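You operate a simulated robot arm through the tools that you are given. There is no shell and no other tool.

The job below is to be done with a simulated two-armed robot. You get a single attempt, and the scene is never put back.

Task
Find the ball's sharpest chart distance, log it and switch off again.

It is judged by the outcome, as a careful person would: the job done as asked, and still so three seconds after it is handed in. It fails if anything else is knocked over, pushed out of place, dropped, spilled or broken.

Robot
Two 7-joint arms with fingered hands on one trunk that stands fixed in place. Base frame: the origin is at the foot of the trunk, x ahead of it, y to its left, z up; the work surface is at about z = 780. Readings come in mm, degrees, newtons and seconds.
The left shoulder is at [30, 136, 1155], the right one opposite. Each reaches about 1253 mm from its shoulder. Payload 5 kg a hand.
The TCP of each hand is the grasp point between the finger pads, 42 mm short of the fingertips. In the tool frame z runs along the fingers and y along their closing line. The gripper opens to 208 mm; its body begins 119 mm behind the TCP. The gripper is a hand of 4 fingers: y runs from the thumb to the fingers, the wrist lies at [0, 0, -332] in the tool frame.
Orientation is told as [roll, pitch, yaw] about the base's x, y, z axes, in that order, counted from this pose: with the fingers straight down and closing along the base's y, the tool's x points along the base's -x, its y along +y and its z along -z.

Tools
- The arms move only by the tool arm_command. It takes "left_rows", "right_rows" or both (then of equal length, played together; a hand with none holds still); each is text: rows parted by semicolons, each of 6 numbers parted by spaces: the turn, a rotation vector about the tool's x, y, z in degrees, then the shift along the tool's x, y, z in mm. In form: ax ay az dx dy dz; .... A call has 1 to 20 rows; each row is the pose to reach, as a shift and turn from the pose commanded when the call began, along the tool's axes at that moment. Rows are played at 5 a second. More than 50 mm and 8.6 degrees between two rows, and nothing of the call is played. Where a pose cannot be reached the arm comes as near as it can. A force on the tool above 40 N (or 10 N above the force at the start of the call, whichever is more), or a blocked arm, ends the call early, and 0.2 s more pass. In this call time passes only in rows, and 0.2 s behind the last. The reply holds the time, the measured pose of the TCP, the force on the tool along the base axes, the opening and the grip force, in the units named above and with some noise, with the torque about the TCP (base axes, N m) and any sound that the robot's microphone picked up.
- Cameras (640 x 400 px; columns grow to the right, rows downward): "scene" is now at [48.9, -1.9, 1883.8]; the picture's right is [-0.05, -1.00, 0.00], its down [-0.74, 0.03, -0.68] and it looks along [0.68, -0.03, -0.74] (base axes); focal length 374 px, centre (320, 200). "left" rides on the left gripper at [-101, 0, -145] in its tool frame; the picture's right is [0.00, -1.00, 0.00], its down [0.82, 0.00, -0.57] and it looks along [0.57, 0.00, 0.82] (tool axes); focal length 261 px, centre (320, 200). "right" rides on the right gripper at [101, 0, -145] in its tool frame; the picture's right is [0.00, 1.00, 0.00], its down [-0.82, 0.00, -0.57] and it looks along [-0.57, 0.00, 0.82] (tool axes); focal length 261 px, centre (320, 200). There is no depth. A picture from a camera that has moved, and an enlarged one, comes with that camera's place and axes in the base frame and with its lens.
- snapshot(camera): a new picture of that camera. No time passes.
- raise_lower(by): moves the trunk up (or, below 0, down) by that many mm; the arms and the scene camera ride with it, the base frame stays. It gives what a move gives, with no picture.
- finger_targets(finger1, finger2, finger3, thumb_bend, hand): sets how far each is bent, from 0 (flat) to 100 (curled in); at 30 the hand is open as for a grip, at 70 the pads meet at the TCP. One left out holds its place. A second passes; each finger stops where it meets its share of the squeeze, and holds until it gets a number again. It is the only way to open and close the hand. It gives what a move gives, with no picture; readings hold the bend of each and the force on the fingers (four entries, about 0 where the hand has none), thumb and palm.
- aim_head(pan, tilt): turns the head with the scene camera to pan (to the left, within 143 degrees either way) and tilt (down, from -29 to 69), counted from straight ahead of the robot. It gives what a move gives.
- enlarge(camera, box): a new picture of the part [left, top, right, bottom] of that camera's present view, enlarged. No time passes.
- sign_off(): hands the job in; it is judged then, once.

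Nothing tells you positions but the pictures and the camera data. Unless the task says otherwise, let go and move clear before handing in.

The tools are called after "Emit:" as name(argument=value, ...) on one line, values as JSON. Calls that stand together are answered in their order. arm_command: Moves the arms, as the interface text tells. Its arguments: {"type":"object","properties":{"left_rows":{"type":"string"},"right_rows":{"type":"string"}},"required":[]} The other tools are called the same way: raise_lower (by) moves the trunk up or down; finger_targets (finger1, finger2, finger3, thumb_bend, hand) moves the fingers one by one; aim_head (pan, tilt) turns the head that bears the scene camera; snapshot (camera) takes a picture; enlarge (camera, box) takes an enlarged picture of a part of a camera's view; sign_off () hands the job in.

At the start:

```text
time_s: 0.0
left_position: [733.1, 381.7, 1068.9]
left_tcp_rot: [-0.1, 0.0, 0.0]
left_force: [0.7, 0.3, 0.0]
left_ft_torque: [0.0, 0.02, 0.01]
left_width: 207.7
left_grasp_force: 0.2
left_shape: jaw
left_bend: [30.0, 30.0, 30.0, 30.0]
left_finger forces: [0.0, 0.0, 0.1, 0.1, 0.0, 0.0]
right_position: [720.4, -327.3, 1053.6]
right_tcp_rot: [0.1, 0.0, 0.0]
right_force: [-0.2, 0.3, -0.3]
right_ft_torque: [0.01, 0.01, -0.01]
right_width: 207.7
right_grasp_force: 0.1
right_shape: jaw
right_bend: [30.0, 30.0, 30.0, 30.0]
right_finger forces: [0.0, 0.0, 0.0, 0.0, 0.0, 0.0]
trunk travel left (down, up): [-175.0, 315.0]
head pan, tilt (commanded): [-2.6, 47.4]
```

scene: 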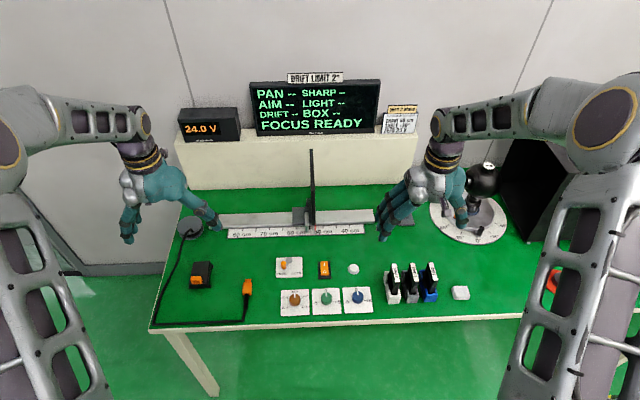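
right: 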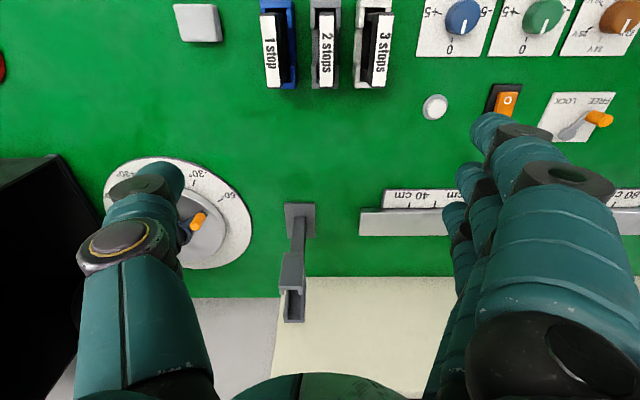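
left: 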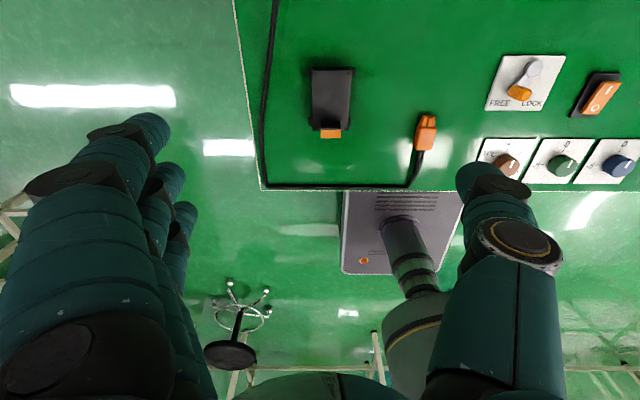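

I see a green bench with an optical setup: a display, a rail with a chart, a turntable on the right holding a ball-shaped camera, knobs, switches, filters and a plug. Before moving anything I'll read all the labels closely.

Emit:
enlarge(camera="scene", box=[160, 60, 440, 235])

Emit:
enlarge(camera="scene", box=[150, 220, 400, 376])

Emit:
enlarge(camera="scene", box=[370, 100, 530, 200])

Emit:
enlarge(camera="scene", box=[370, 180, 600, 324])

Emit:
enlarge(camera="right", box=[380, 0, 640, 162])

Emit:
enlarge(camera="left", box=[380, 30, 640, 192])

```text
2.29 times, centred on (300, 148) of scene
camera zoom: at [48.9, -1.9, 1883.8], right [-0.05, -1.0, 0.0], down [-0.74, 0.03, -0.68], along [0.68, -0.03, -0.74], focal length 854 px, centre (366, 320)
```

zoom: 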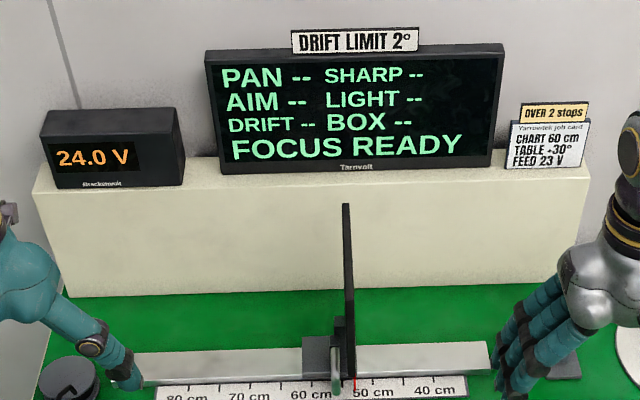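

```text
2.56 times, centred on (275, 298) of scene
camera zoom: at [48.9, -1.9, 1883.8], right [-0.05, -1.0, 0.0], down [-0.74, 0.03, -0.68], along [0.68, -0.03, -0.74], focal length 957 px, centre (435, -51)
```

zoom: 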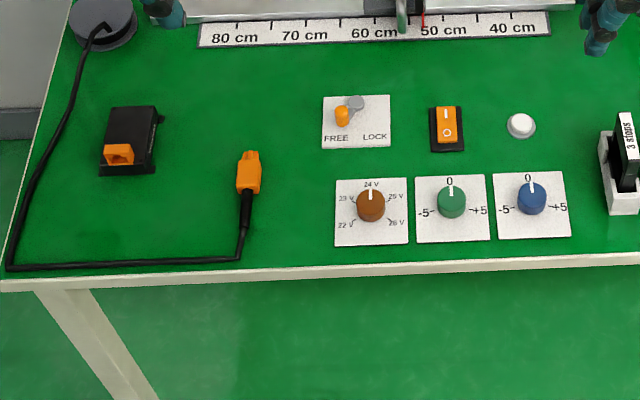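

```text
4.00 times, centred on (450, 150) of scene
camera zoom: at [48.9, -1.9, 1883.8], right [-0.05, -1.0, 0.0], down [-0.74, 0.03, -0.68], along [0.68, -0.03, -0.74], focal length 1495 px, centre (-200, 400)
```

zoom: 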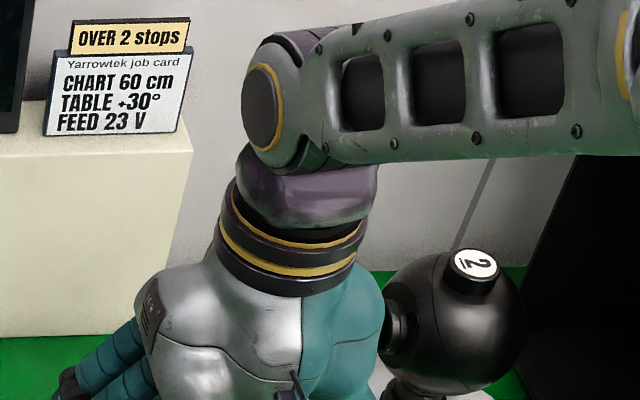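

```text
2.78 times, centred on (485, 252) of scene
camera zoom: at [48.9, -1.9, 1883.8], right [-0.05, -1.0, 0.0], down [-0.74, 0.03, -0.68], along [0.68, -0.03, -0.74], focal length 1038 px, centre (-138, 56)
```

zoom: 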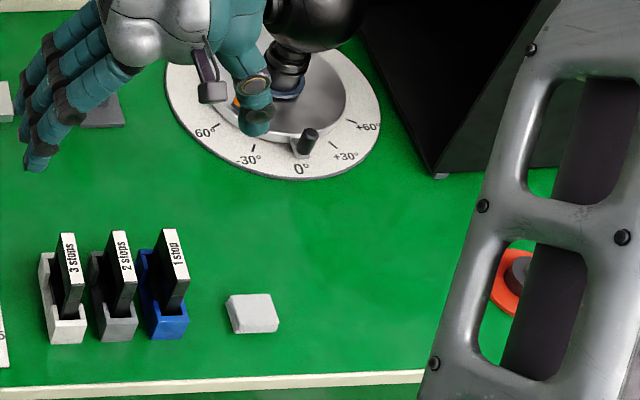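

```text
2.46 times, centred on (510, 81) of right
camera zoom: at [620.7, -329.8, 1198.9], right [0.0, 1.0, 0.0], down [0.82, 0.0, 0.57], along [0.57, 0.0, -0.82], focal length 642 px, centre (-148, 493)
```

zoom: 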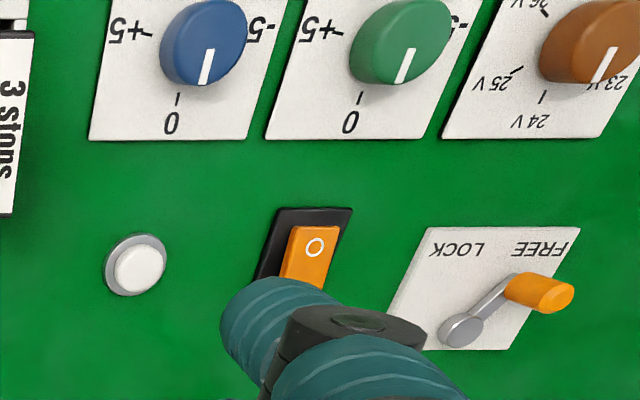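

```text
2.46 times, centred on (510, 111) of left
camera zoom: at [832.5, 381.5, 1212.9], right [0.0, -1.0, 0.0], down [-0.82, 0.0, 0.57], along [-0.57, 0.0, -0.82], focal length 642 px, centre (-148, 419)
```

zoom: 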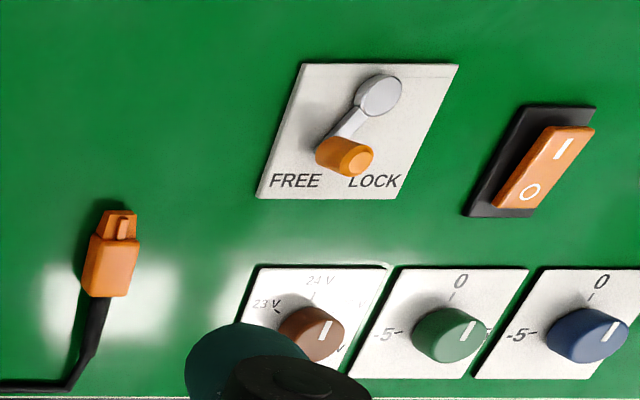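

The lead is unplugged, the rocker looks to be on O, the chart carriage has a FREE/LOCK lever, and a job card and notes are posted. I'll turn the head to see the parts the arms are hiding.

Emit:
aim_head(pan=-40, tilt=45)

Emit:
snapshot(camera="scene")

Emit:
aim_head(pan=35, tilt=45)

Emit:
snapshot(camera="scene")

```text
time_s: 1.0
left_position: [732.8, 381.1, 1069.0]
left_tcp_rot: [0.0, -0.1, 0.1]
left_force: [-0.5, -0.1, 0.0]
left_ft_torque: [-0.02, -0.01, -0.03]
left_width: 207.8
left_grasp_force: 0.1
left_shape: jaw
left_bend: [30.0, 30.0, 30.0, 30.0]
left_finger forces: [0.1, 0.0, 0.1, 0.0, 0.1, 0.1]
right_position: [720.1, -329.4, 1052.6]
right_tcp_rot: [0.0, 0.0, 0.0]
right_force: [-0.2, -0.7, 0.2]
right_ft_torque: [-0.01, 0.03, -0.04]
right_width: 207.9
right_grasp_force: 0.1
right_shape: jaw
right_bend: [30.0, 30.0, 30.0, 30.0]
right_finger forces: [0.0, 0.0, 0.0, 0.0, 0.1, 0.0]
trunk travel left (down, up): [-175.0, 315.0]
head pan, tilt (commanded): [-40.0, 45.0]
```

```text
taken
camera scene: at [32.0, -50.5, 1887.1], right [-0.64, -0.77, 0.0], down [-0.54, 0.45, -0.71], along [0.54, -0.45, -0.71], focal length 374 px, centre (320, 200)
```

scene: 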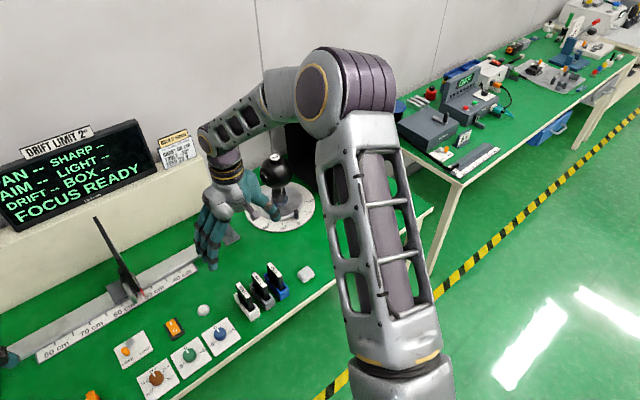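

```text
time_s: 2.5
left_position: [733.9, 381.1, 1068.7]
left_tcp_rot: [0.1, 0.0, 0.0]
left_force: [-0.1, 0.0, -0.2]
left_ft_torque: [0.01, -0.03, -0.04]
left_width: 208.1
left_grasp_force: 0.1
left_shape: jaw
left_bend: [30.0, 30.0, 30.0, 30.0]
left_finger forces: [0.0, 0.0, 0.0, 0.0, 0.1, 0.0]
right_position: [721.8, -329.3, 1053.9]
right_tcp_rot: [0.0, 0.1, 0.0]
right_force: [-0.4, -0.5, 0.8]
right_ft_torque: [0.0, 0.0, -0.04]
right_width: 207.7
right_grasp_force: 0.1
right_shape: jaw
right_bend: [30.0, 30.0, 30.0, 30.0]
right_finger forces: [0.0, 0.0, 0.0, 0.0, 0.1, 0.0]
trunk travel left (down, up): [-175.0, 315.0]
head pan, tilt (commanded): [35.0, 45.0]
```

```text
taken
camera scene: at [36.3, 48.3, 1887.1], right [0.57, -0.82, 0.0], down [-0.58, -0.41, -0.71], along [0.58, 0.41, -0.71], focal length 374 px, centre (320, 200)
```

scene: 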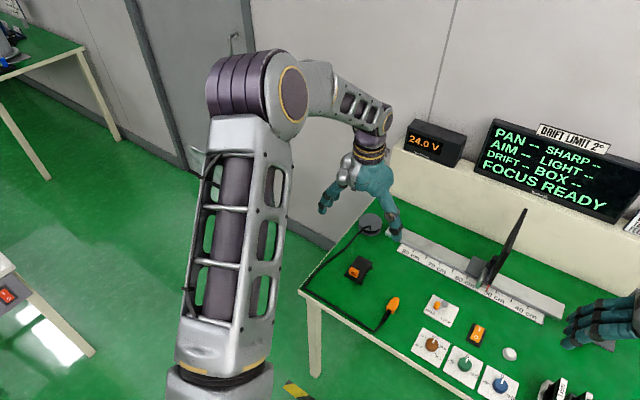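

Both arms are high above the bench and partly block the view. I'll draw them up and back, then look straight at the bench again.

Emit:
arm_command(right_rows="0 0 0 33 -25 -17; 0 0 0 67 -50 -33; 0 0 0 100 -75 -50; 0 0 0 133 -100 -67; 0 0 0 167 -125 -83; 0 0 0 200 -150 -100", left_rows="0 0 0 25 25 -17; 0 0 0 50 50 -33; 0 0 0 75 75 -50; 0 0 0 100 100 -67; 0 0 0 125 125 -83; 0 0 0 150 150 -100")

Emit:
aim_head(pan=-5, tilt=50)

Emit:
snapshot(camera="scene")

```text
time_s: 3.9
left_position: [579.1, 532.4, 1171.3]
left_tcp_rot: [0.0, -0.1, 0.0]
left_force: [-1.3, 0.5, 0.2]
left_ft_torque: [-0.03, -0.22, 0.0]
left_width: 207.5
left_grasp_force: 0.1
left_shape: jaw
left_bend: [30.0, 30.0, 30.0, 30.0]
left_finger forces: [0.1, 0.0, 0.1, 0.0, 0.0, 0.0]
right_position: [518.3, -477.6, 1156.4]
right_tcp_rot: [0.0, -0.1, -0.1]
right_force: [-1.4, 0.4, 1.2]
right_ft_torque: [0.02, -0.23, 0.01]
right_width: 207.8
right_grasp_force: 0.0
right_shape: jaw
right_bend: [30.0, 30.0, 30.0, 30.0]
right_finger forces: [0.0, 0.0, 0.0, 0.0, 0.0, 0.1]
trunk travel left (down, up): [-175.0, 315.0]
head pan, tilt (commanded): [35.0, 45.0]
```

```text
time_s: 5.0
left_position: [583.2, 531.0, 1169.3]
left_tcp_rot: [-0.1, 0.0, 0.0]
left_force: [0.7, 0.3, 1.0]
left_ft_torque: [0.01, 0.03, 0.01]
left_width: 207.7
left_grasp_force: 0.2
left_shape: jaw
left_bend: [30.0, 30.0, 30.0, 30.0]
left_finger forces: [0.0, 0.0, 0.0, 0.0, 0.0, 0.0]
right_position: [521.7, -478.5, 1153.8]
right_tcp_rot: [0.0, 0.0, 0.1]
right_force: [0.0, 0.2, -0.2]
right_ft_torque: [-0.02, 0.05, -0.01]
right_width: 207.9
right_grasp_force: 0.1
right_shape: jaw
right_bend: [30.0, 30.0, 30.0, 30.0]
right_finger forces: [0.1, 0.0, 0.0, 0.0, 0.0, 0.0]
trunk travel left (down, up): [-175.0, 315.0]
head pan, tilt (commanded): [-5.0, 50.0]
```

```text
taken
camera scene: at [46.6, -4.9, 1880.2], right [-0.09, -1.0, 0.0], down [-0.76, 0.07, -0.64], along [0.64, -0.06, -0.77], focal length 374 px, centre (320, 200)
```

scene: 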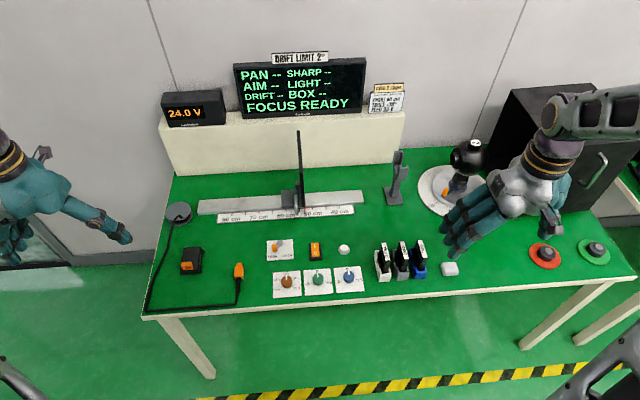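

There is also a red button and a green button on the right, a gray stand, and the dark box has a door. The right hand still hides the turntable, so I'll move it further out.

Emit:
arm_command(right_rows="0 0 0 30 -30 -10; 0 0 0 60 -60 -20; 0 0 0 90 -90 -30; 0 0 0 120 -120 -40; 0 0 0 150 -150 -50")

Emit:
snapshot(camera="scene")

Emit:
enlarge(camera="scene", box=[370, 70, 640, 239])

Emit:
enlarge(camera="scene", box=[360, 130, 500, 218])

Emit:
enlarge(camera="scene", box=[160, 120, 370, 251])

Emit:
enlarge(camera="scene", box=[460, 200, 640, 312])

```text
time_s: 6.2
left_position: [582.5, 531.7, 1170.6]
left_tcp_rot: [0.0, 0.0, 0.0]
left_force: [-1.8, 0.1, 0.5]
left_ft_torque: [0.04, -0.08, 0.01]
left_width: 207.9
left_grasp_force: 0.1
left_shape: jaw
left_bend: [30.0, 30.0, 30.0, 30.0]
left_finger forces: [0.1, 0.0, 0.0, 0.0, 0.0, 0.0]
right_position: [371.0, -629.7, 1204.8]
right_tcp_rot: [0.1, -0.1, 0.1]
right_force: [-0.2, 0.0, -0.5]
right_ft_torque: [0.06, -0.07, 0.0]
right_width: 208.0
right_grasp_force: 0.0
right_shape: jaw
right_bend: [30.0, 30.0, 30.0, 30.0]
right_finger forces: [0.0, 0.0, 0.0, 0.0, 0.1, 0.0]
trunk travel left (down, up): [-175.0, 315.0]
head pan, tilt (commanded): [-5.0, 50.0]
```

```text
taken
camera scene: at [44.8, -5.9, 1880.3], right [-0.09, -1.0, 0.0], down [-0.76, 0.07, -0.64], along [0.64, -0.06, -0.77], focal length 374 px, centre (320, 200)
```

scene: 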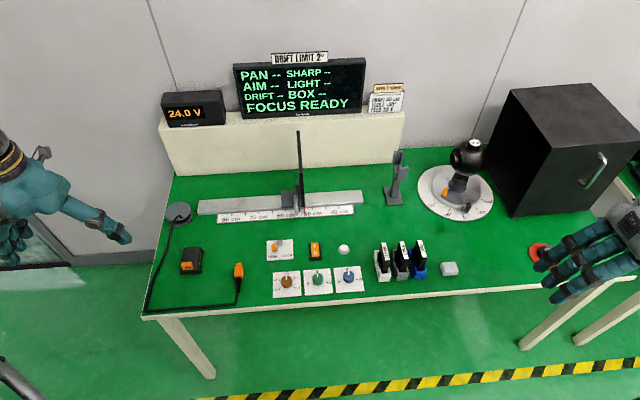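

```text
2.37 times, centred on (505, 154) of scene
camera zoom: at [44.8, -5.9, 1880.3], right [-0.09, -1.0, 0.0], down [-0.76, 0.07, -0.64], along [0.64, -0.06, -0.77], focal length 884 px, centre (-118, 308)
```

zoom: 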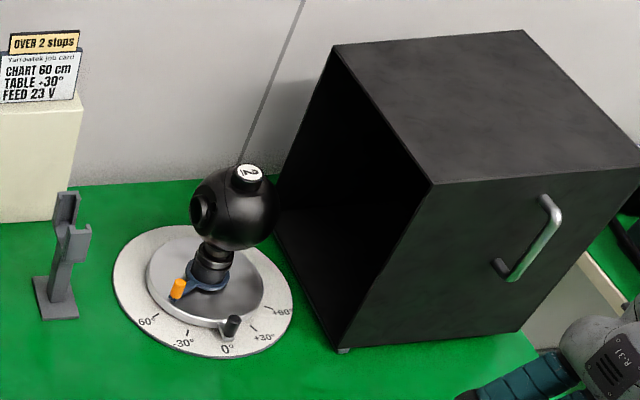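

```text
4.55 times, centred on (430, 174) of scene
camera zoom: at [44.8, -5.9, 1880.3], right [-0.09, -1.0, 0.0], down [-0.76, 0.07, -0.64], along [0.64, -0.06, -0.77], focal length 1699 px, centre (-180, 318)
```

zoom: 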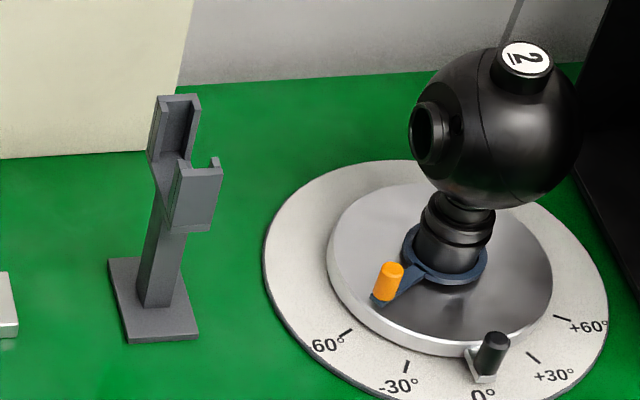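

```text
3.05 times, centred on (265, 186) of scene
camera zoom: at [44.8, -5.9, 1880.3], right [-0.09, -1.0, 0.0], down [-0.76, 0.07, -0.64], along [0.64, -0.06, -0.77], focal length 1139 px, centre (488, 244)
```

zoom: 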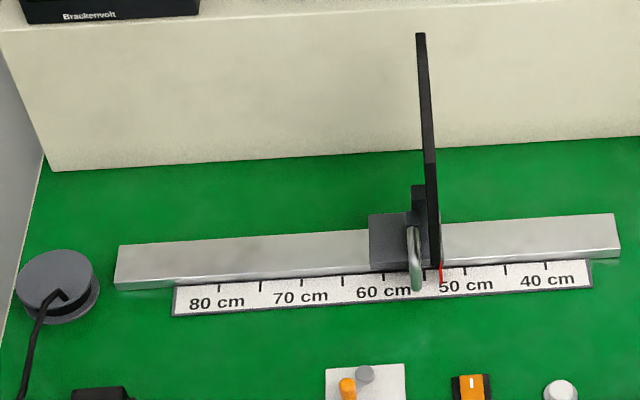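

```text
3.56 times, centred on (550, 256) of scene
camera zoom: at [44.8, -5.9, 1880.3], right [-0.09, -1.0, 0.0], down [-0.76, 0.07, -0.64], along [0.64, -0.06, -0.77], focal length 1329 px, centre (-498, 1)
```

zoom: 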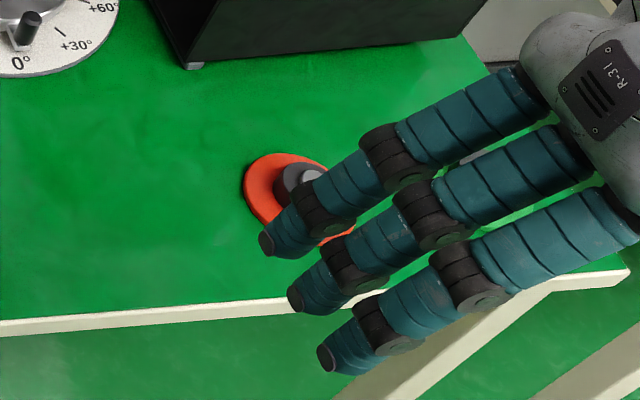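

The ball is a camera on a clamp post on the turntable. A white chart plate slides on the rail, with its pointer at about 53 cm. Next I'll zoom in on the switch, the lever, the plug and its dock.

Emit:
enlarge(camera="scene", box=[140, 195, 260, 270])

Emit:
enlarge(camera="scene", box=[220, 230, 370, 324])

Emit:
enlarge(camera="scene", box=[270, 185, 350, 235])

Emit:
enlarge(camera="scene", box=[360, 230, 470, 299])

Emit:
enlarge(camera="scene", box=[150, 40, 420, 209])

```text
5.33 times, centred on (200, 232) of scene
camera zoom: at [44.8, -5.9, 1880.3], right [-0.09, -1.0, 0.0], down [-0.76, 0.07, -0.64], along [0.64, -0.06, -0.77], focal length 1993 px, centre (960, 27)
```

zoom: 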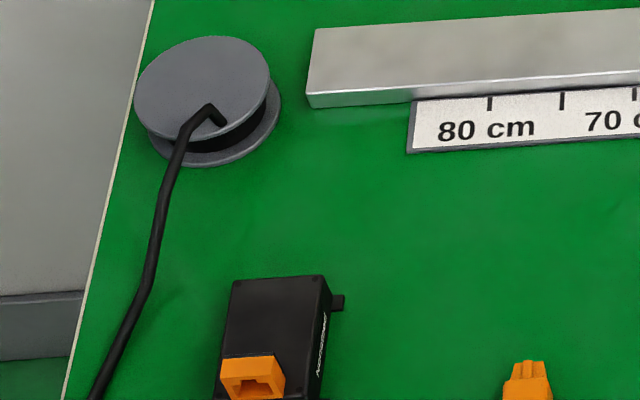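

```text
4.26 times, centred on (295, 277) of scene
camera zoom: at [44.8, -5.9, 1880.3], right [-0.09, -1.0, 0.0], down [-0.76, 0.07, -0.64], along [0.64, -0.06, -0.77], focal length 1590 px, centre (426, -128)
```

zoom: 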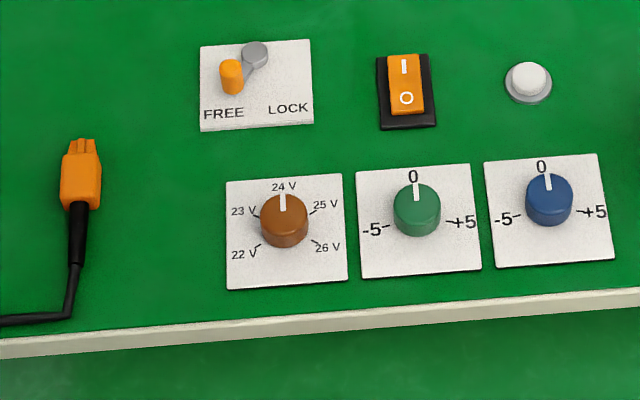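

```text
8.00 times, centred on (310, 210) of scene
camera zoom: at [44.8, -5.9, 1880.3], right [-0.09, -1.0, 0.0], down [-0.76, 0.07, -0.64], along [0.64, -0.06, -0.77], focal length 2990 px, centre (400, 120)
```

zoom: 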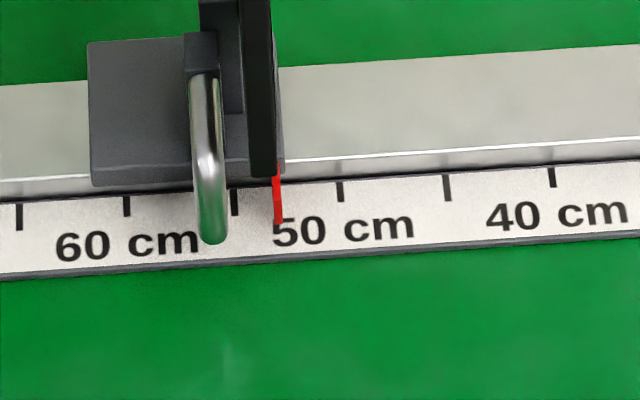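

```text
5.80 times, centred on (415, 264) of scene
camera zoom: at [44.8, -5.9, 1880.3], right [-0.09, -1.0, 0.0], down [-0.76, 0.07, -0.64], along [0.64, -0.06, -0.77], focal length 2166 px, centre (-231, -174)
```

zoom: 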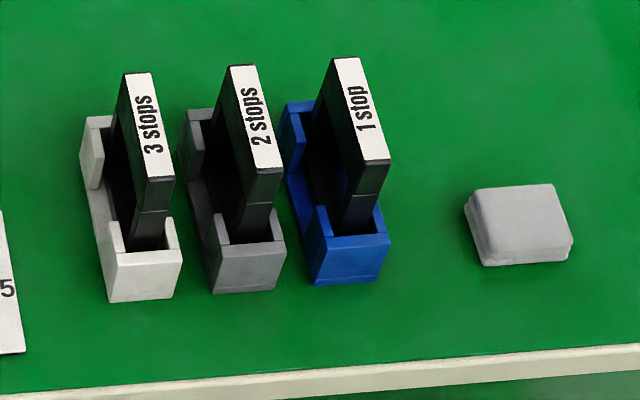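

```text
2.37 times, centred on (285, 124) of scene
camera zoom: at [44.8, -5.9, 1880.3], right [-0.09, -1.0, 0.0], down [-0.76, 0.07, -0.64], along [0.64, -0.06, -0.77], focal length 884 px, centre (403, 379)
```

zoom: 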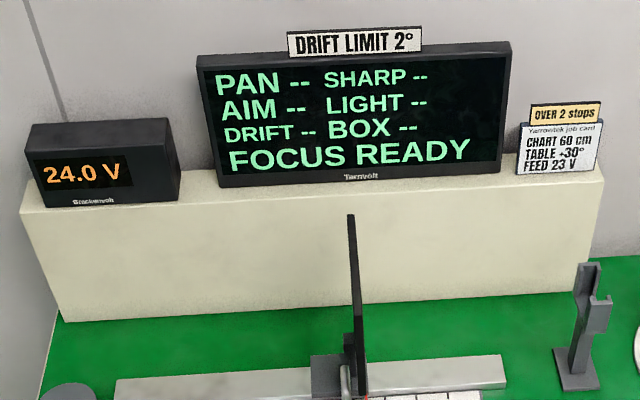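

The rocker seems to be at about (733, -50), the white button at (735, -150), the chart handle near (870, 5) and the turntable near (966, -610). I'll shape the right hand into a narrow middle-finger and thumb tip for pressing, then check how it looks.

Emit:
finger_targets(hand="right", finger1=100, finger2=70, finger3=100, thumb_bend=70)

Emit:
snapshot(camera="right")

Emit:
snapshot(camera="scene")

```text
time_s: 7.2
left_position: [582.7, 532.3, 1169.5]
left_tcp_rot: [0.1, 0.0, 0.0]
left_force: [-0.5, 0.0, -0.5]
left_ft_torque: [0.02, 0.01, 0.01]
left_width: 208.0
left_grasp_force: 0.1
left_shape: jaw
left_bend: [30.0, 30.0, 30.0, 30.0]
left_finger forces: [0.0, 0.0, 0.1, 0.0, 0.1, 0.0]
right_position: [370.3, -629.6, 1204.1]
right_tcp_rot: [0.0, 0.0, 0.0]
right_force: [0.6, 0.2, 0.0]
right_ft_torque: [0.05, 0.0, -0.03]
right_width: 71.2
right_grasp_force: 0.2
right_shape: fingers
right_bend: [100.0, 70.0, 100.0, 70.0]
right_finger forces: [0.0, 0.1, 0.0, 0.0, 0.0, 0.0]
trunk travel left (down, up): [-175.0, 315.0]
head pan, tilt (commanded): [-5.0, 50.0]
```

```text
taken
camera right: at [271.0, -630.5, 1350.0], right [0.0, 1.0, 0.0], down [0.82, 0.0, 0.57], along [0.57, 0.0, -0.82], focal length 261 px, centre (320, 200)
```

right: 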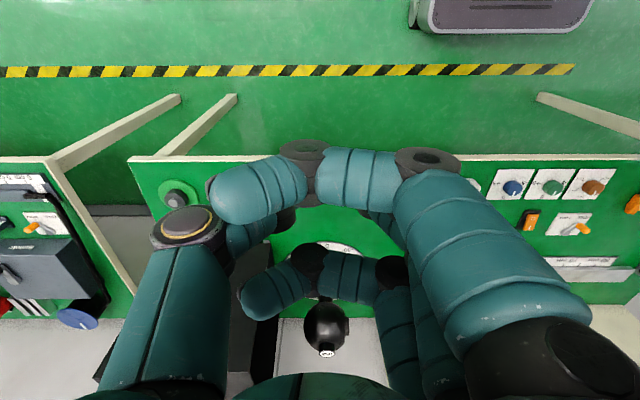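

```text
taken
camera scene: at [46.1, -5.1, 1880.2], right [-0.09, -1.0, 0.0], down [-0.76, 0.07, -0.64], along [0.64, -0.06, -0.77], focal length 374 px, centre (320, 200)
```

scene: 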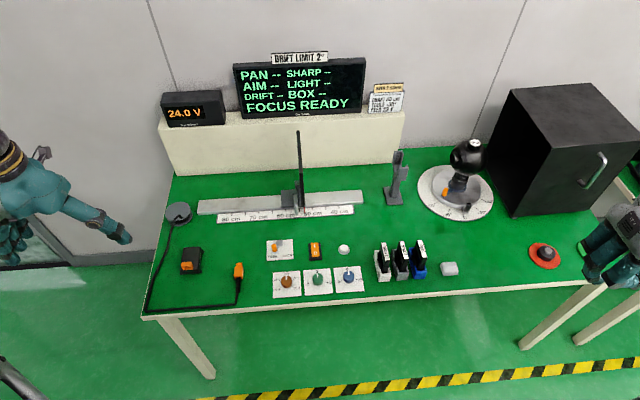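

At 100 the curled fingers sit well above the pinch tip, so that shape works for pressing. I'll bring the right hand over the rocker, still high, and look through the hand camera.

Emit:
arm_command(right_rows="0 0 0 -22 38.7 13; 0 0 0 -44 77.3 26; 0 0 0 -66 116 39; 0 0 0 -88 154.7 52; 0 0 0 -110 193.3 65; 0 0 0 -132 232 78; 0 0 0 -154 270.7 91; 0 0 0 -176 309.3 104; 0 0 0 -198 348 117; 0 0 0 -220 386.7 130; 0 0 0 -242 425.3 143; 0 0 0 -264 464 156; 0 0 0 -286 502.7 169; 0 0 0 -308 541.3 182; 0 0 0 -330 580 195")

Emit:
snapshot(camera="right")

Emit:
snapshot(camera="scene")

```text
time_s: 10.4
left_position: [584.5, 531.6, 1167.8]
left_tcp_rot: [-0.2, 0.2, 0.0]
left_force: [1.0, 0.5, -0.5]
left_ft_torque: [-0.11, 0.12, 0.01]
left_width: 207.8
left_grasp_force: 0.0
left_shape: jaw
left_bend: [30.0, 30.0, 30.0, 30.0]
left_finger forces: [0.0, 0.0, 0.2, 0.0, 0.0, 0.0]
right_position: [702.3, -48.5, 1009.0]
right_tcp_rot: [-0.1, 0.1, -0.1]
right_force: [1.2, 0.2, 0.2]
right_ft_torque: [0.01, 0.12, 0.02]
right_width: 71.6
right_grasp_force: 0.0
right_shape: fingers
right_bend: [100.0, 70.0, 100.0, 70.0]
right_finger forces: [0.0, 0.0, 0.0, 0.1, 0.1, 0.0]
trunk travel left (down, up): [-175.0, 315.0]
head pan, tilt (commanded): [-5.0, 50.0]
```

```text
taken
camera right: at [601.2, -48.6, 1154.0], right [0.01, 1.0, 0.0], down [0.82, 0.0, 0.57], along [0.57, 0.0, -0.82], focal length 261 px, centre (320, 200)
```

right: 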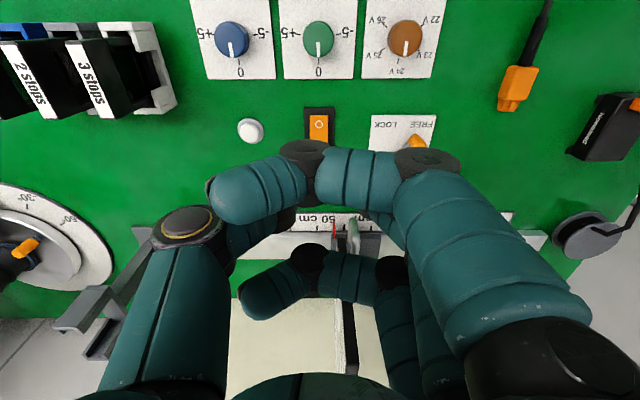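

```text
taken
camera scene: at [47.9, -2.9, 1880.1], right [-0.09, -1.0, 0.0], down [-0.76, 0.07, -0.64], along [0.64, -0.06, -0.77], focal length 374 px, centre (320, 200)
```

scene: 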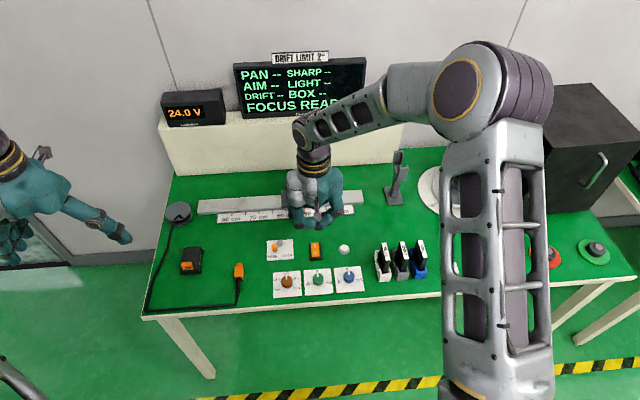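

Emit:
enlarge(camera="right", box=[230, 80, 450, 218])

Emit:
enlarge(camera="scene", box=[260, 190, 370, 259])

```text
2.90 times, centred on (340, 149) of right
camera zoom: at [601.2, -48.6, 1154.0], right [0.01, 1.0, 0.0], down [0.82, 0.0, 0.57], along [0.57, 0.0, -0.82], focal length 756 px, centre (262, 348)
```

zoom: 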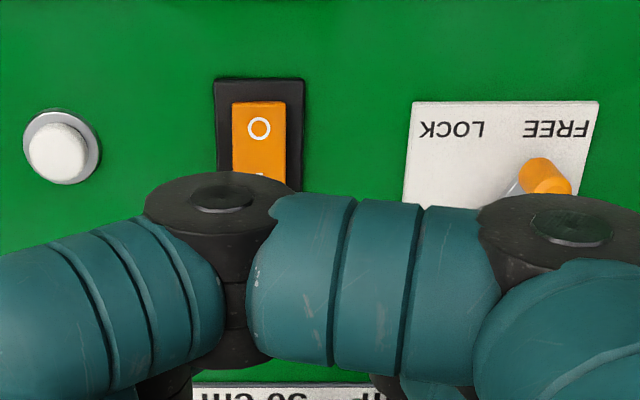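

```text
5.80 times, centred on (315, 224) of scene
camera zoom: at [47.9, -2.9, 1880.1], right [-0.09, -1.0, 0.0], down [-0.76, 0.07, -0.64], along [0.64, -0.06, -0.77], focal length 2166 px, centre (349, 58)
```

zoom: 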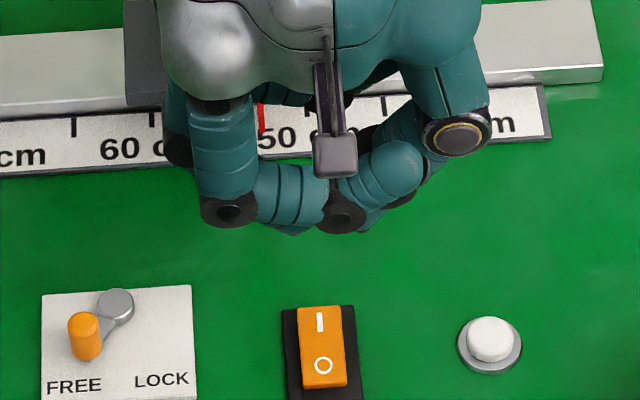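

The rocker reads O, its I half centred at about (750, -50). I'll descend over it to just above contact.

Emit:
arm_command(right_rows="0 0 0 -12 0 30; 0 0 0 -25 -1 60; 0 0 0 -37 -1 90; 0 0 0 -50 -1.5 120; 0 0 0 -50 -1.5 150")

Emit:
snapshot(camera="right")

Emit:
enlarge(camera="scene", box=[250, 190, 390, 278])

```text
time_s: 11.6
left_position: [583.8, 531.2, 1169.7]
left_tcp_rot: [0.0, 0.0, 0.0]
left_force: [1.1, 0.3, -0.2]
left_ft_torque: [-0.02, 0.0, 0.01]
left_width: 207.6
left_grasp_force: 0.0
left_shape: jaw
left_bend: [30.0, 30.0, 30.0, 30.0]
left_finger forces: [0.0, 0.0, 0.0, 0.1, 0.0, 0.1]
right_position: [751.4, -49.4, 859.1]
right_tcp_rot: [0.0, -0.1, 0.1]
right_force: [0.6, 0.5, 0.7]
right_ft_torque: [0.0, 0.13, 0.0]
right_width: 71.6
right_grasp_force: 0.0
right_shape: fingers
right_bend: [100.0, 70.0, 100.0, 70.0]
right_finger forces: [0.1, 0.0, 0.1, 0.0, 0.0, 0.0]
trunk travel left (down, up): [-175.0, 315.0]
head pan, tilt (commanded): [-5.0, 50.0]
```

```text
taken
camera right: at [651.2, -51.3, 1004.4], right [0.01, 1.0, 0.0], down [0.82, 0.0, 0.57], along [0.57, 0.0, -0.82], focal length 261 px, centre (320, 200)
```

right: 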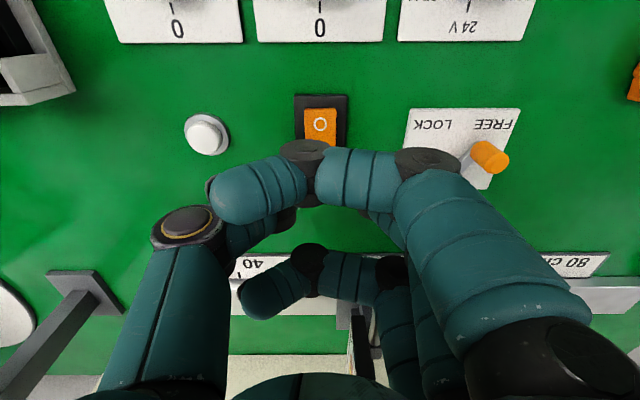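

```text
4.55 times, centred on (320, 234) of scene
camera zoom: at [46.8, -4.7, 1880.2], right [-0.09, -1.0, 0.0], down [-0.76, 0.07, -0.64], along [0.64, -0.06, -0.77], focal length 1699 px, centre (320, 46)
```

zoom: 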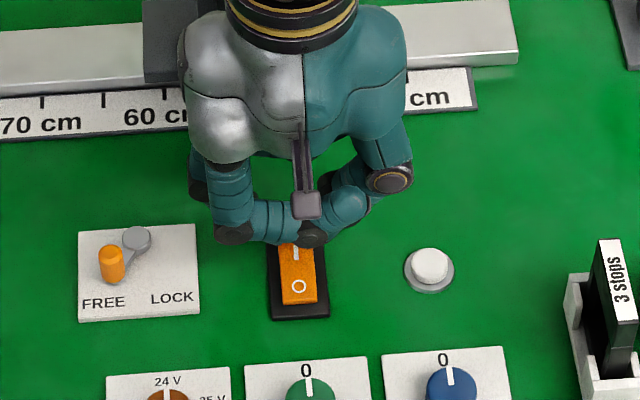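

The tip is over the I half, so I'll press down in small steps.

Emit:
arm_command(right_rows="0 0 0 0 0 5; 0 0 0 0 0 10; 0 0 0 0 0 14; 0 0 0 0 0 18; 0 0 0 0 0 22")

Emit:
enlarge(camera="scene", box=[250, 190, 390, 278])

Emit:
snapshot(camera="scene")

```text
time_s: 12.8
left_position: [582.4, 533.3, 1170.1]
left_tcp_rot: [0.0, 0.0, 0.0]
left_force: [-0.5, -0.6, -0.2]
left_ft_torque: [-0.04, -0.03, -0.01]
left_width: 207.7
left_grasp_force: 0.1
left_shape: jaw
left_bend: [30.0, 30.0, 30.0, 30.0]
left_finger forces: [0.1, 0.0, 0.0, 0.0, 0.1, 0.1]
right_position: [751.6, -48.9, 838.0]
right_tcp_rot: [0.1, -0.2, -0.1]
right_force: [0.9, 3.9, 14.4]
right_ft_torque: [0.29, 0.13, -0.01]
right_width: 71.6
right_grasp_force: 8.2
right_shape: fingers
right_bend: [100.0, 71.0, 100.0, 70.0]
right_finger forces: [0.0, 15.4, 0.0, 0.1, 0.0, 0.1]
trunk travel left (down, up): [-175.0, 315.0]
head pan, tilt (commanded): [-5.0, 50.0]
heard: click
```

```text
4.55 times, centred on (320, 234) of scene
camera zoom: at [44.9, -4.3, 1880.5], right [-0.09, -1.0, 0.0], down [-0.76, 0.07, -0.64], along [0.64, -0.06, -0.77], focal length 1699 px, centre (320, 46)
```

zoom: 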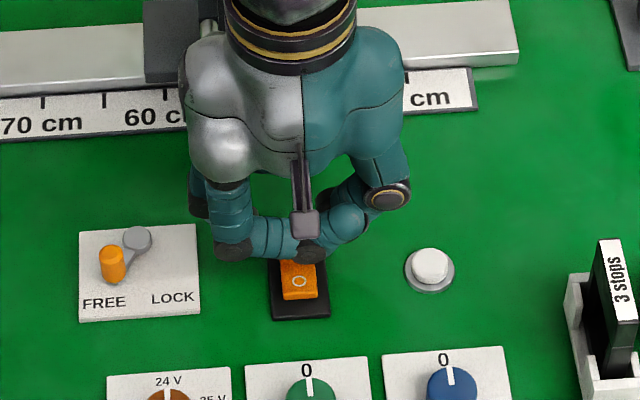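

```text
taken
camera scene: at [44.9, -4.3, 1880.5], right [-0.09, -1.0, 0.0], down [-0.76, 0.07, -0.64], along [0.64, -0.06, -0.77], focal length 374 px, centre (320, 200)
```

scene: 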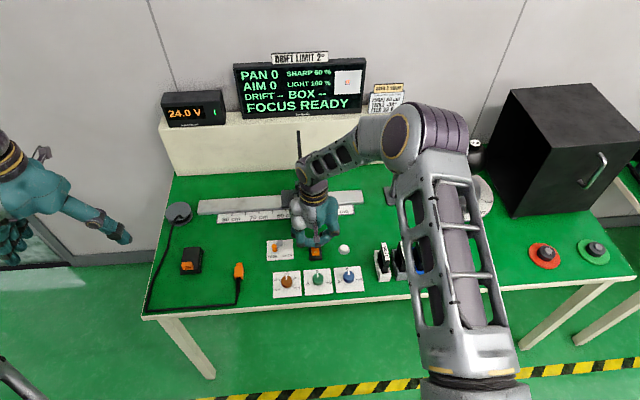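

It clicked and the display came alive with SHARP, LIGHT, PAN and AIM readings. I'll lift off and read the screen.

Emit:
arm_command(right_rows="0 0 0 0 0 -30; 0 0 0 0 0 -70; 0 0 0 0 0 -110; 0 0 0 0 0 -150")

Emit:
enlarge(camera="scene", box=[150, 40, 420, 209])

Emit:
enlarge(camera="scene", box=[225, 50, 415, 169])

Emit:
enlarge(camera="scene", box=[250, 220, 390, 308])

```text
time_s: 13.8
left_position: [581.3, 532.6, 1170.3]
left_tcp_rot: [0.0, 0.1, 0.0]
left_force: [0.3, 0.7, 0.5]
left_ft_torque: [-0.04, -0.06, 0.02]
left_width: 207.7
left_grasp_force: 0.0
left_shape: jaw
left_bend: [30.0, 30.0, 30.0, 30.0]
left_finger forces: [0.1, 0.0, 0.0, 0.1, 0.0, 0.0]
right_position: [750.8, -49.0, 987.4]
right_tcp_rot: [0.0, 0.1, 0.0]
right_force: [-0.8, 0.4, -0.6]
right_ft_torque: [0.01, -0.14, -0.01]
right_width: 71.4
right_grasp_force: 0.1
right_shape: fingers
right_bend: [100.0, 70.0, 100.0, 70.0]
right_finger forces: [0.0, 0.0, 0.0, 0.1, 0.0, 0.0]
trunk travel left (down, up): [-175.0, 315.0]
head pan, tilt (commanded): [-5.0, 50.0]
```

```text
2.37 times, centred on (285, 124) of scene
camera zoom: at [44.8, -4.6, 1880.3], right [-0.09, -1.0, 0.0], down [-0.76, 0.07, -0.64], along [0.64, -0.06, -0.77], focal length 884 px, centre (403, 379)
```

zoom: 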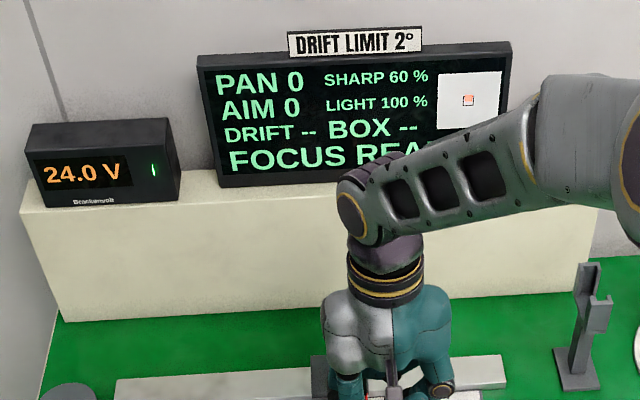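

```text
3.36 times, centred on (320, 110) of scene
camera zoom: at [44.8, -4.6, 1880.3], right [-0.09, -1.0, 0.0], down [-0.76, 0.07, -0.64], along [0.64, -0.06, -0.77], focal length 1256 px, centre (320, 504)
```

zoom: 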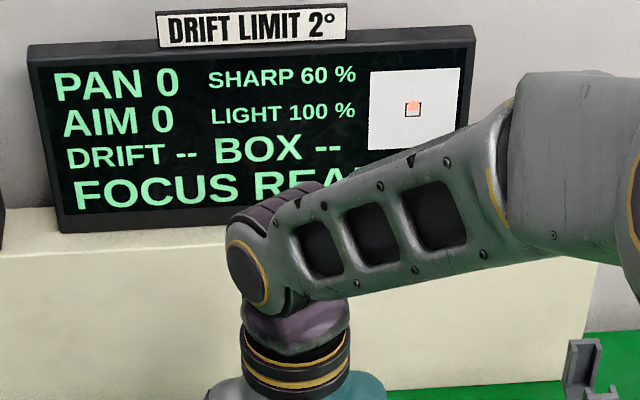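

```text
4.55 times, centred on (320, 264) of scene
camera zoom: at [44.8, -4.6, 1880.3], right [-0.09, -1.0, 0.0], down [-0.76, 0.07, -0.64], along [0.64, -0.06, -0.77], focal length 1699 px, centre (320, -91)
```

zoom: 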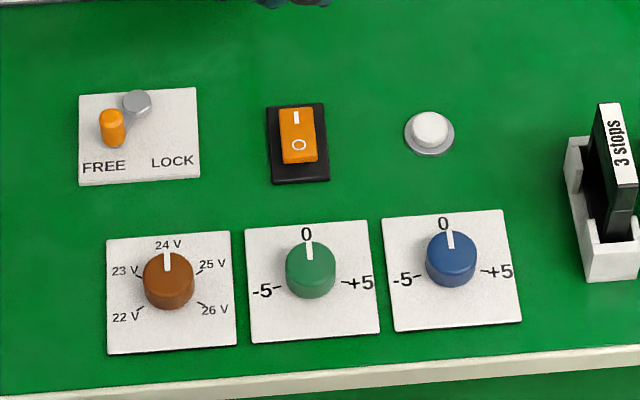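

The ball is on: at about 53 cm it shows SHARP 60 %, LIGHT 100 %, PAN 0 and AIM 0. Next I'll use the right hand camera, tilted forward with the hand open, to study the chart handle.

Emit:
arm_command(right_rows="0 -7.5 0 38 -8 0; 0 -15 0 76 -16 0; 0 -22.5 0 114 -24 0; 0 -30 0 151 -31 0")

Emit:
finger_targets(hand="right", finger1=30, finger2=30, finger3=30, thumb_bend=30)

Emit:
snapshot(camera="right")

Emit:
snapshot(camera="scene")

```text
time_s: 15.0
left_position: [580.8, 534.8, 1168.8]
left_tcp_rot: [0.0, 0.1, 0.2]
left_force: [-0.1, 1.0, -0.6]
left_ft_torque: [-0.15, -0.1, 0.01]
left_width: 207.9
left_grasp_force: 0.0
left_shape: jaw
left_bend: [30.0, 30.0, 30.0, 30.0]
left_finger forces: [0.1, 0.0, 0.0, 0.0, 0.1, 0.0]
right_position: [586.7, -177.2, 951.5]
right_tcp_rot: [-0.2, -26.4, -9.8]
right_force: [0.9, 3.2, -0.9]
right_ft_torque: [-0.35, 0.12, -0.18]
right_width: 71.7
right_grasp_force: 0.2
right_shape: fingers
right_bend: [100.0, 70.0, 100.0, 70.0]
right_finger forces: [0.1, 0.0, 0.0, 0.0, 0.0, 0.0]
trunk travel left (down, up): [-175.0, 315.0]
head pan, tilt (commanded): [-5.0, 50.0]
stopped in row 4 (right hand): the arm was blocked; the commanded pose is now the measured one
```

```text
time_s: 16.0
left_position: [582.4, 532.9, 1169.4]
left_tcp_rot: [0.1, 0.2, 0.1]
left_force: [0.0, -0.1, -0.1]
left_ft_torque: [0.02, 0.04, 0.0]
left_width: 207.9
left_grasp_force: 0.0
left_shape: jaw
left_bend: [30.0, 30.0, 30.0, 30.0]
left_finger forces: [0.1, 0.0, 0.1, 0.0, 0.1, 0.1]
right_position: [589.0, -176.0, 951.2]
right_tcp_rot: [-0.1, -26.6, -9.6]
right_force: [-0.4, 1.3, 0.0]
right_ft_torque: [0.0, 0.01, 0.03]
right_width: 223.4
right_grasp_force: 0.1
right_shape: fingers
right_bend: [30.0, 30.0, 30.0, 30.0]
right_finger forces: [0.1, 0.1, 0.0, 0.0, 0.0, 0.0]
trunk travel left (down, up): [-175.0, 315.0]
head pan, tilt (commanded): [-5.0, 50.0]
```

```text
taken
camera right: at [437.5, -151.0, 1037.0], right [0.17, 0.98, 0.0], down [0.47, -0.08, 0.88], along [0.86, -0.15, -0.48], focal length 261 px, centre (320, 200)
```

right: 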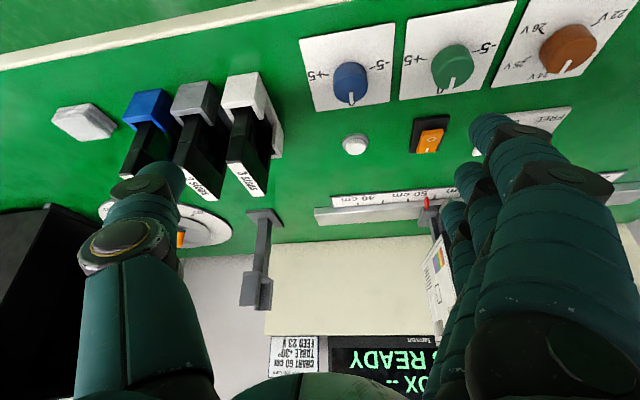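

```text
taken
camera scene: at [46.5, -4.8, 1880.2], right [-0.09, -1.0, 0.0], down [-0.76, 0.07, -0.64], along [0.64, -0.06, -0.77], focal length 374 px, centre (320, 200)
```

scene: 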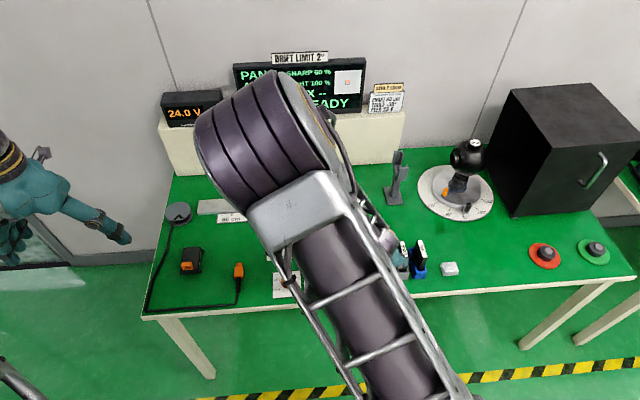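

The forward tilt got blocked because the elbow folded up, though no contact force was felt. I'll bring the right hand back upright and to the side, and send the left hand over the rail to view the handle from behind.

Emit:
arm_command(right_rows="-0.4 5.3 -1.9 -15 -24 -15; -0.9 10.6 -3.8 -29 -48 -30; -1.3 16 -5.8 -44 -72 -45; -1.8 21.3 -7.7 -58 -96 -60; -2.2 26.6 -9.6 -73 -120 -75")

Emit:
snapshot(camera="scene")

```text
time_s: 17.2
left_position: [582.4, 530.8, 1170.3]
left_tcp_rot: [0.3, 0.1, 0.1]
left_force: [0.3, 0.9, -1.5]
left_ft_torque: [-0.24, 0.0, -0.03]
left_width: 207.9
left_grasp_force: 0.1
left_shape: jaw
left_bend: [30.0, 30.0, 30.0, 30.0]
left_finger forces: [0.0, 0.0, 0.0, 0.0, 0.0, 0.0]
right_position: [599.4, -304.1, 1052.1]
right_tcp_rot: [-0.1, 0.4, 0.1]
right_force: [-5.4, -20.3, -7.9]
right_ft_torque: [2.89, -0.76, -0.07]
right_width: 223.5
right_grasp_force: 0.0
right_shape: fingers
right_bend: [30.0, 30.0, 30.0, 30.0]
right_finger forces: [0.0, 0.0, 0.1, 0.1, 0.0, 0.0]
trunk travel left (down, up): [-175.0, 315.0]
head pan, tilt (commanded): [-5.0, 50.0]
```

```text
taken
camera scene: at [46.6, -8.7, 1879.9], right [-0.09, -1.0, 0.0], down [-0.76, 0.07, -0.64], along [0.64, -0.05, -0.77], focal length 374 px, centre (320, 200)
```

scene: 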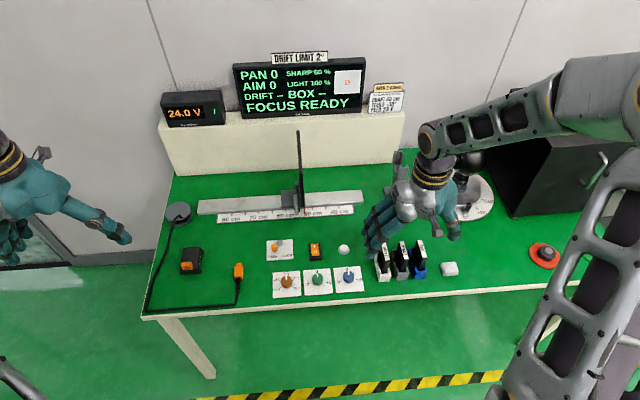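

The bench is undisturbed and the right arm is back in a good posture. Now the left hand goes toward the rail, high up, to view the handle.

Emit:
arm_command(left_rows="0 0 0 -24 -33.3 15; 0 0 0 -48 -66.6 30; 0 0 0 -72 -100 45; 0 0 0 -96 -133 60; 0 0 0 -120 -166.5 75; 0 0 0 -144 -200 90; 0 0 0 -168 -233 105; 0 0 0 -192 -266.4 120; 0 0 0 -216 -300 135; 0 0 0 -240 -333 149")

Emit:
snapshot(camera="left")

Emit:
snapshot(camera="scene")

Emit:
snapshot(camera="right")

```text
time_s: 19.4
left_position: [822.2, 198.7, 1020.5]
left_tcp_rot: [0.1, 0.1, 0.1]
left_force: [0.4, 1.4, 0.0]
left_ft_torque: [-0.07, 0.14, -0.02]
left_width: 207.9
left_grasp_force: 0.0
left_shape: jaw
left_bend: [30.0, 30.0, 30.0, 30.0]
left_finger forces: [0.0, 0.0, 0.0, 0.1, 0.1, 0.1]
right_position: [601.3, -302.2, 1049.9]
right_tcp_rot: [-0.1, 0.4, 0.1]
right_force: [0.2, -1.0, -0.6]
right_ft_torque: [0.11, 0.06, 0.01]
right_width: 223.6
right_grasp_force: 0.0
right_shape: fingers
right_bend: [30.0, 30.0, 30.0, 30.0]
right_finger forces: [0.1, 0.0, 0.0, 0.1, 0.1, 0.1]
trunk travel left (down, up): [-175.0, 315.0]
head pan, tilt (commanded): [-5.0, 50.0]
```

```text
taken
camera left: at [923.0, 199.6, 1163.2], right [0.01, -1.0, 0.0], down [-0.82, -0.01, 0.57], along [-0.57, 0.0, -0.82], focal length 261 px, centre (320, 200)
```

left: 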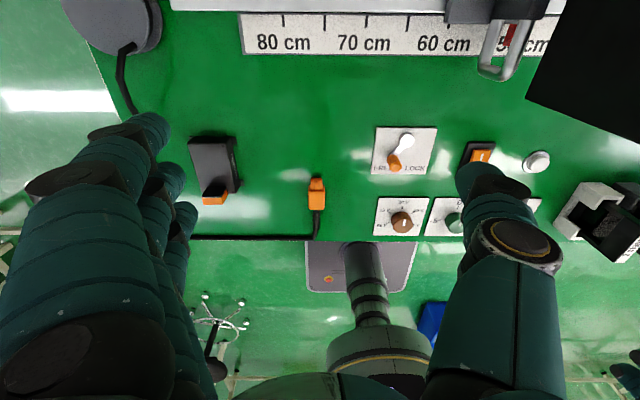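

```text
taken
camera scene: at [48.0, -6.5, 1880.1], right [-0.09, -1.0, 0.0], down [-0.76, 0.07, -0.64], along [0.64, -0.06, -0.77], focal length 374 px, centre (320, 200)
```

scene: 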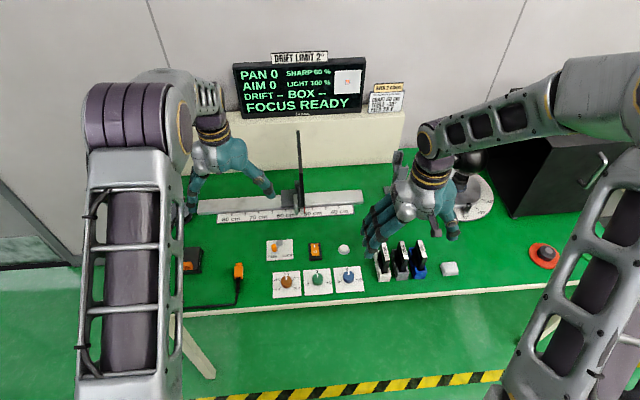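

```text
taken
camera right: at [501.9, -301.7, 1197.1], right [0.0, 1.0, 0.0], down [0.82, 0.0, 0.57], along [0.57, 0.0, -0.82], focal length 261 px, centre (320, 200)
```

right: 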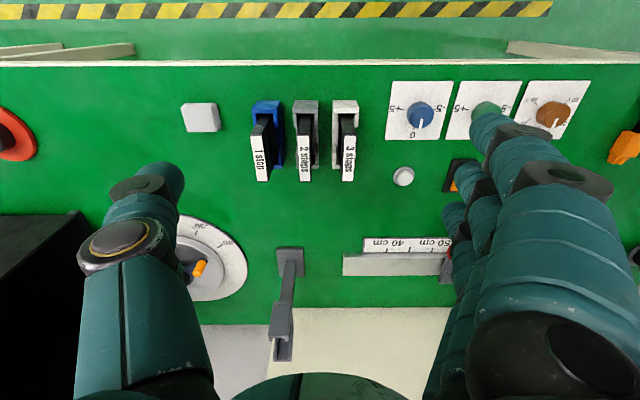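

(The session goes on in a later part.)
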